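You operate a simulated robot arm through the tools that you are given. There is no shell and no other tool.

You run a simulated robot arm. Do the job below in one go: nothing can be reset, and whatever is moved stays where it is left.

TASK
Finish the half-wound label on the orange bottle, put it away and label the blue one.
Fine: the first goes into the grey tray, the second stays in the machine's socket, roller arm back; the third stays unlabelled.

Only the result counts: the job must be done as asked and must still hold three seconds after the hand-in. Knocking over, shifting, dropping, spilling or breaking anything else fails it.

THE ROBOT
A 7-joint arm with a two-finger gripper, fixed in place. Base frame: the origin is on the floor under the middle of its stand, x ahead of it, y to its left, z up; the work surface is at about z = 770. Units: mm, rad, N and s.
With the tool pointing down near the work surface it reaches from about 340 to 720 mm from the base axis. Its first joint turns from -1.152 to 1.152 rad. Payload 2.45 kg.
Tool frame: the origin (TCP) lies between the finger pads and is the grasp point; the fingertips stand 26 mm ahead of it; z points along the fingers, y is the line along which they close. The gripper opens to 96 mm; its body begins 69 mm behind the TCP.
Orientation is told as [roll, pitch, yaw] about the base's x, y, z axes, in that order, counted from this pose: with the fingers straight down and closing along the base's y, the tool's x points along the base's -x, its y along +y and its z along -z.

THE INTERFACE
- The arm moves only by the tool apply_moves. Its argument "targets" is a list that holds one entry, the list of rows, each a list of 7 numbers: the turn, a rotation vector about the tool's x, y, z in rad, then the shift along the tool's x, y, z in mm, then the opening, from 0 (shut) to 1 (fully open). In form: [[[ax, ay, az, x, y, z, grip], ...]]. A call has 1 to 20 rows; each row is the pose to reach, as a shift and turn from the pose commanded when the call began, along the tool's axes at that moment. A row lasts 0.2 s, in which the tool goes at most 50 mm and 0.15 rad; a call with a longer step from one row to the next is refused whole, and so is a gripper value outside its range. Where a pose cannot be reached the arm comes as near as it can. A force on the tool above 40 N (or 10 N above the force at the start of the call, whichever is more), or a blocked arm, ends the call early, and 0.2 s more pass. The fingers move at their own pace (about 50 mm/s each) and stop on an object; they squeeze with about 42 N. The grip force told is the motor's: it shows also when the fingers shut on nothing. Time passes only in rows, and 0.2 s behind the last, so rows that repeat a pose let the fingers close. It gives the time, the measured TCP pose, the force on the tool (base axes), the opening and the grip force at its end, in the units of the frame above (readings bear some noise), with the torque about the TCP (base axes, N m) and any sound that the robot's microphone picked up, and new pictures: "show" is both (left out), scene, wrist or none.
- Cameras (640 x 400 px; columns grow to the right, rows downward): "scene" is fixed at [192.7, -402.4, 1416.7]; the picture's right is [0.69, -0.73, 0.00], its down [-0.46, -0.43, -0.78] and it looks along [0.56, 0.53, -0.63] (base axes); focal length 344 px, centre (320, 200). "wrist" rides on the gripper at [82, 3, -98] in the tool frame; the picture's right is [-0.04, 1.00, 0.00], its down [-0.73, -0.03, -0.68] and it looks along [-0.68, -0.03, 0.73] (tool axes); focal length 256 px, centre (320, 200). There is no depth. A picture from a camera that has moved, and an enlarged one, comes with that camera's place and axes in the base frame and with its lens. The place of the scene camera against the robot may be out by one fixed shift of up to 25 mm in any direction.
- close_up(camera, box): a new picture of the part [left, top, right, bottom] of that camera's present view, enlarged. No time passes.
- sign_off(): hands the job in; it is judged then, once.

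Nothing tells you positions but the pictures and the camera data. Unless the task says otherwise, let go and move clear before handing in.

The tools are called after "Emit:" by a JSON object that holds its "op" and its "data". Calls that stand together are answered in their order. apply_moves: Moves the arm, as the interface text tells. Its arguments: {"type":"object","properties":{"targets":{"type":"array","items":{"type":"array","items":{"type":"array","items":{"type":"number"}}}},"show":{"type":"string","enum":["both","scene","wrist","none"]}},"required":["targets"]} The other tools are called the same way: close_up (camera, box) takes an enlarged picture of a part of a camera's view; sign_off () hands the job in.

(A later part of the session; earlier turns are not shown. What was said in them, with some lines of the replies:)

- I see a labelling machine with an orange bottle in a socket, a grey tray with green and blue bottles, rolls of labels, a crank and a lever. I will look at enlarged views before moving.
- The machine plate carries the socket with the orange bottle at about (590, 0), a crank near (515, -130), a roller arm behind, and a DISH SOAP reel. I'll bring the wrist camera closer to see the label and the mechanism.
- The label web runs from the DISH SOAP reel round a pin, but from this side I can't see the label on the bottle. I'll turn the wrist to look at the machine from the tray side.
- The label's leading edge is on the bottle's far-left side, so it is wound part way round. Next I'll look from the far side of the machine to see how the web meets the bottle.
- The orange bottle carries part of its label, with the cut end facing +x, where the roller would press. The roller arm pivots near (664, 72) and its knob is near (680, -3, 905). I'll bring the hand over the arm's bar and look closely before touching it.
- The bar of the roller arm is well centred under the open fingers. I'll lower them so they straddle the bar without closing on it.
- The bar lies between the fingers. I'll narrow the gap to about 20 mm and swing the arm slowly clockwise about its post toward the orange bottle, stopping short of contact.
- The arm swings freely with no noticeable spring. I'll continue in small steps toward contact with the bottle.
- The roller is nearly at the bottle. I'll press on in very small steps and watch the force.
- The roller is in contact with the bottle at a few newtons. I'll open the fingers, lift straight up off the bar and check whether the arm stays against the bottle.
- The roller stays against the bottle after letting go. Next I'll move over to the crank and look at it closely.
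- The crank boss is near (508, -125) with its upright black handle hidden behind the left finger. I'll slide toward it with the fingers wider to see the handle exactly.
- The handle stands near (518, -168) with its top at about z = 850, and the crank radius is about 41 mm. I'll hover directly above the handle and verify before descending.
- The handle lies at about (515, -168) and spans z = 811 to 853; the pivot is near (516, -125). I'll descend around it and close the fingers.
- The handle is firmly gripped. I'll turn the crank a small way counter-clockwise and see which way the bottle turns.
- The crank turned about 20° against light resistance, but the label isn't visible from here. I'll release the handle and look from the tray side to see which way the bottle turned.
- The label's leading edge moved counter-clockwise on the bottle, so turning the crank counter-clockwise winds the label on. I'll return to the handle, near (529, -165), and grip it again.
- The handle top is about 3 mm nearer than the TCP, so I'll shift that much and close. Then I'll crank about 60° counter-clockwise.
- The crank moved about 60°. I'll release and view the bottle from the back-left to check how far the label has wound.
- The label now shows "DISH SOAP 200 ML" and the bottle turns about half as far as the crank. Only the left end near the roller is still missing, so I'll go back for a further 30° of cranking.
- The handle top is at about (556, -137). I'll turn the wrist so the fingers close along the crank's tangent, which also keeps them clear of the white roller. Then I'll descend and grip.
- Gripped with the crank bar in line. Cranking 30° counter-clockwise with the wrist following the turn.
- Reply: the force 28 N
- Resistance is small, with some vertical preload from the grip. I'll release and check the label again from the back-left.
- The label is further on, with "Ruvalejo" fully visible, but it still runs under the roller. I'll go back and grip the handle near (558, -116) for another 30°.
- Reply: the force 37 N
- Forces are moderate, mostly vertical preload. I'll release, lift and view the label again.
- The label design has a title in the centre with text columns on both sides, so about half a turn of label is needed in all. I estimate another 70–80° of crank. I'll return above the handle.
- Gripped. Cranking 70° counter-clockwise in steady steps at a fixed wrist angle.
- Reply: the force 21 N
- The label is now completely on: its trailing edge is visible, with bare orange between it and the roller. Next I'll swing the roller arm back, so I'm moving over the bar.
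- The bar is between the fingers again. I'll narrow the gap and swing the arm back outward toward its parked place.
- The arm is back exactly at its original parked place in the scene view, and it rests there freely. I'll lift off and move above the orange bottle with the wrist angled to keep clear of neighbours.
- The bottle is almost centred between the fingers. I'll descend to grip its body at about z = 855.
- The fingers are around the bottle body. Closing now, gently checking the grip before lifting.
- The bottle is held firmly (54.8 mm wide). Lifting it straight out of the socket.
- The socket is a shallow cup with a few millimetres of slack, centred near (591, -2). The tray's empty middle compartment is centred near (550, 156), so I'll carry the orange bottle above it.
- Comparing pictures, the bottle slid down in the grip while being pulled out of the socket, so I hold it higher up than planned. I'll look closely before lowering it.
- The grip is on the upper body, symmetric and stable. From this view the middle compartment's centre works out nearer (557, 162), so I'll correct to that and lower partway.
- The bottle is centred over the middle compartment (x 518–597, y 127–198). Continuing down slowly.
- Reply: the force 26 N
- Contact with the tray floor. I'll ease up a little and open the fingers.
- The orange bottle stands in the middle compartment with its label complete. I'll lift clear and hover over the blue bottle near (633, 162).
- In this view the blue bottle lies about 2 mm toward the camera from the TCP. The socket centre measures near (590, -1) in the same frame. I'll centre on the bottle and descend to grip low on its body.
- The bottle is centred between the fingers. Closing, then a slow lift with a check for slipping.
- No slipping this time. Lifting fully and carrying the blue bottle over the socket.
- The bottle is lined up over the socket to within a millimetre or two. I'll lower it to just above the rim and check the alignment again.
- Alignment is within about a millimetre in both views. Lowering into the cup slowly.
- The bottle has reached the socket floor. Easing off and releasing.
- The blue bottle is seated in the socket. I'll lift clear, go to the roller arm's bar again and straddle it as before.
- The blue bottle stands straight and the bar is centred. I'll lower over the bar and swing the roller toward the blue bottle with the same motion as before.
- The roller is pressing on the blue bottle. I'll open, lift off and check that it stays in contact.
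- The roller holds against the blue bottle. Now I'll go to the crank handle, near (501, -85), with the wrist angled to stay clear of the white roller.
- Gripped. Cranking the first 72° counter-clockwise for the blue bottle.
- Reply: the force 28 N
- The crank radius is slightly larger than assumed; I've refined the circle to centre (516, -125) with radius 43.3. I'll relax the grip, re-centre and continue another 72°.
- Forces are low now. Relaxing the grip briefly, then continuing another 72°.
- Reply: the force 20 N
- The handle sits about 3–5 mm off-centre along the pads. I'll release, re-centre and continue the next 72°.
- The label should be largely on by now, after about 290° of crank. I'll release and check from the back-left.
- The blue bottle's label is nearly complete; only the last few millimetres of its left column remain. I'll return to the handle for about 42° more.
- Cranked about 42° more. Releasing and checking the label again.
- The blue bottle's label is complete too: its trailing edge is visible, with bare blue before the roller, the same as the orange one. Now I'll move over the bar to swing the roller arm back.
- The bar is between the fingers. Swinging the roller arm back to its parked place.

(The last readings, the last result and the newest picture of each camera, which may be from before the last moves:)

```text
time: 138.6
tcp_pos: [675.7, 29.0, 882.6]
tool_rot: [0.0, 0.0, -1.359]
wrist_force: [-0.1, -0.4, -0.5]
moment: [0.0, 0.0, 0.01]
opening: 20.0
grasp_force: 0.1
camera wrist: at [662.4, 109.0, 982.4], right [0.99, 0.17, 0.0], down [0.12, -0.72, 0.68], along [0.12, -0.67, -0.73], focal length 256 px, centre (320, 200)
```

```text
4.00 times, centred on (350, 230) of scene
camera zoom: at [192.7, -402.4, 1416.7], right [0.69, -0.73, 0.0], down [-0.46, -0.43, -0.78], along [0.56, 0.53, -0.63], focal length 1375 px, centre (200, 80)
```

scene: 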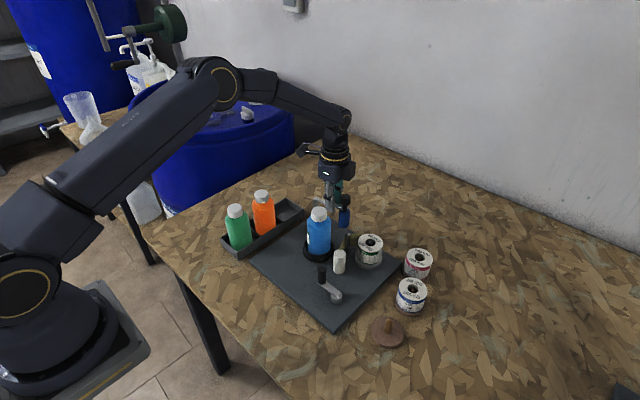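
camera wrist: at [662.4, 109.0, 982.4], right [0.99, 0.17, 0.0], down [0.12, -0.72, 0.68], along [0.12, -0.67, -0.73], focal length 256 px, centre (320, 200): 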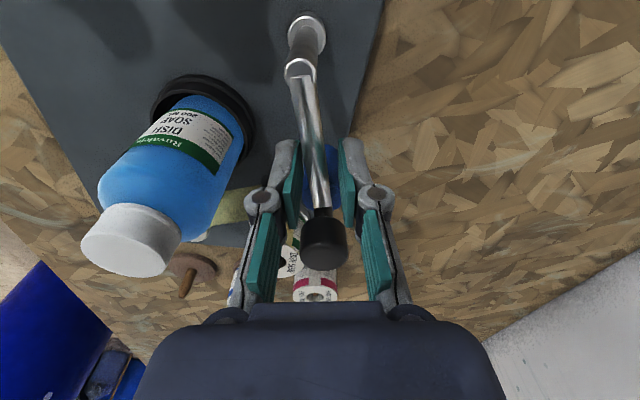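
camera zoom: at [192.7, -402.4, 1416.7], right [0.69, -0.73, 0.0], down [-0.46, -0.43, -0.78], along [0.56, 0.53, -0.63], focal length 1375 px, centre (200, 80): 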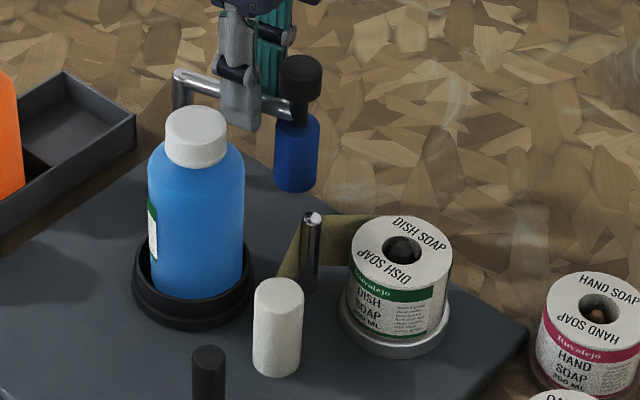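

The arm is back in its parked place and the blue bottle stands labelled in the socket. I'll open, lift straight up and move clear, then do a final check.

Emit:
{"op": "apply_moves", "data": {"targets": [[[0, 0, 0, 0, 1, 0, 0.4], [0, 0, 0, 0, 1, -43, 0.4], [0, 0, 0, 0, 1, -86, 0.4], [0, 0, 0, 0, 1, -130, 0.5], [0, 0, -0.14, -5, -20, -150, 0.8], [0, 0, -0.28, -10, -45, -170, 1], [0, 0, -0.42, -15, -70, -190, 1], [0, 0, -0.56, -20, -95, -210, 1], [0, 0, -0.7, -25, -120, -230, 1], [0, 0, -0.84, -30, -145, -240, 1], [0, 0, -0.98, -35, -170, -250, 1], [0, 0, -1.12, -40, -195, -250, 1], [0, 0, -1.26, -45, -220, -250, 1], [0, 0, -1.26, -45, -220, -250, 1]]], "show": "both"}}

Emit:
{"op": "close_up", "data": {"camera": "scene", "box": [290, 180, 410, 280]}}

Emit:
{"op": "close_up", "data": {"camera": "scene", "box": [205, 165, 325, 265]}}

Emit:
{"op": "close_up", "data": {"camera": "scene", "box": [210, 160, 450, 350]}}

```text
time: 141.6
tcp_pos: [469.6, -61.3, 1131.9]
tool_rot: [-0.001, -0.001, -0.1]
wrist_force: [-0.2, 0.5, -0.1]
moment: [0.0, 0.05, 0.0]
opening: 95.9
grasp_force: 0.1
camera wrist: at [389.2, -50.3, 1232.2], right [0.14, 0.99, 0.0], down [0.73, -0.1, 0.68], along [0.67, -0.09, -0.73], focal length 256 px, centre (320, 200)
```

scene: 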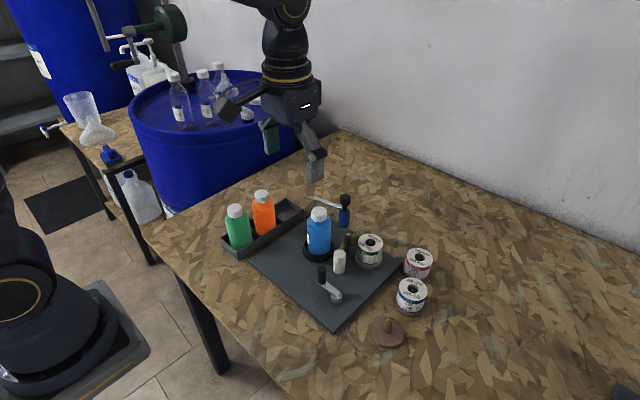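
wrist: 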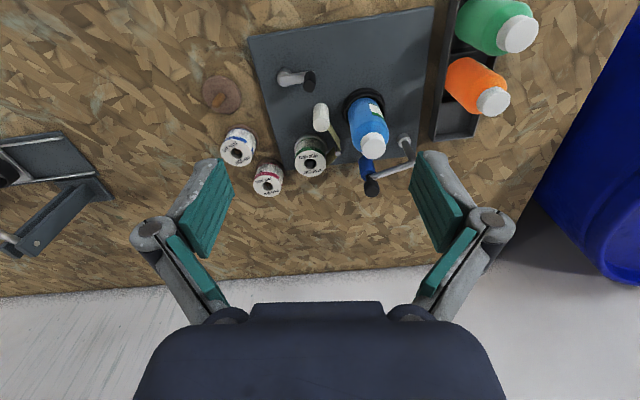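

```text
4.00 times, centred on (350, 230) of scene
camera zoom: at [192.7, -402.4, 1416.7], right [0.69, -0.73, 0.0], down [-0.46, -0.43, -0.78], along [0.56, 0.53, -0.63], focal length 1375 px, centre (200, 80)
```

zoom: 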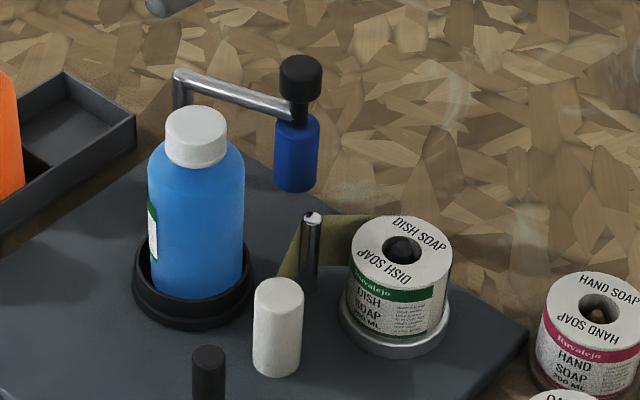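

```text
4.00 times, centred on (265, 215) of scene
camera zoom: at [192.7, -402.4, 1416.7], right [0.69, -0.73, 0.0], down [-0.46, -0.43, -0.78], along [0.56, 0.53, -0.63], focal length 1375 px, centre (540, 140)
```

zoom: 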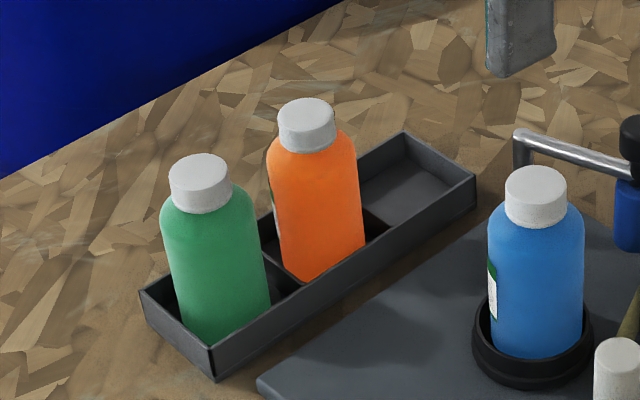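

```text
2.11 times, centred on (330, 255) of scene
camera zoom: at [192.7, -402.4, 1416.7], right [0.69, -0.73, 0.0], down [-0.46, -0.43, -0.78], along [0.56, 0.53, -0.63], focal length 724 px, centre (299, 84)
```

zoom: 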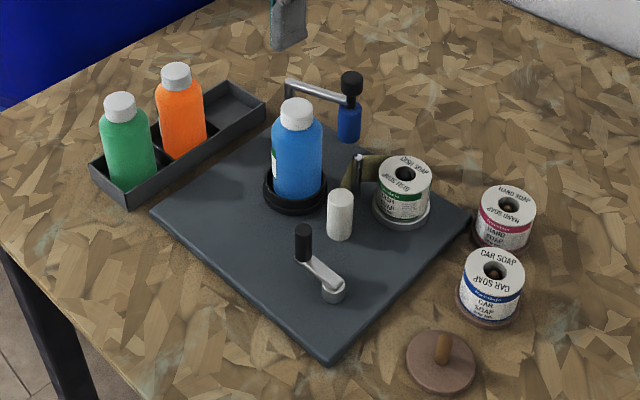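

Everything is in place: the orange bottle stands fully labelled in the grey tray, and the blue one stands fully labelled in the socket. The roller arm is parked, the green bottle and the reels are untouched, and the hand is clear. Handing in.

Emit:
{"op": "sign_off", "data": {}}

```text
The job is handed in.
```

The job is handed in. The orange bottle's label is finished and the bottle stands in the middle compartment of the grey tray. The blue bottle is labelled and still in the machine's socket.

- **Labels:** on both bottles I saw the label's trailing edge with bare plastic beyond it, so both are fully wound.
- **Which label:** you didn't name one for the blue bottle, so I used the DISH SOAP reel already on the machine, the same as on the orange one.
- **Roller arm:** it is back in its original parked position.
- **Orange bottle:** it slid down in the grip when I lifted it out of the socket, but it did not fall, and it was set down upright.
- **Everything else:** the green bottle is unlabelled and was not touched. The other reels are where they were, and the hand is clear of the table. The crank handle now rests at a different angle than at the start.
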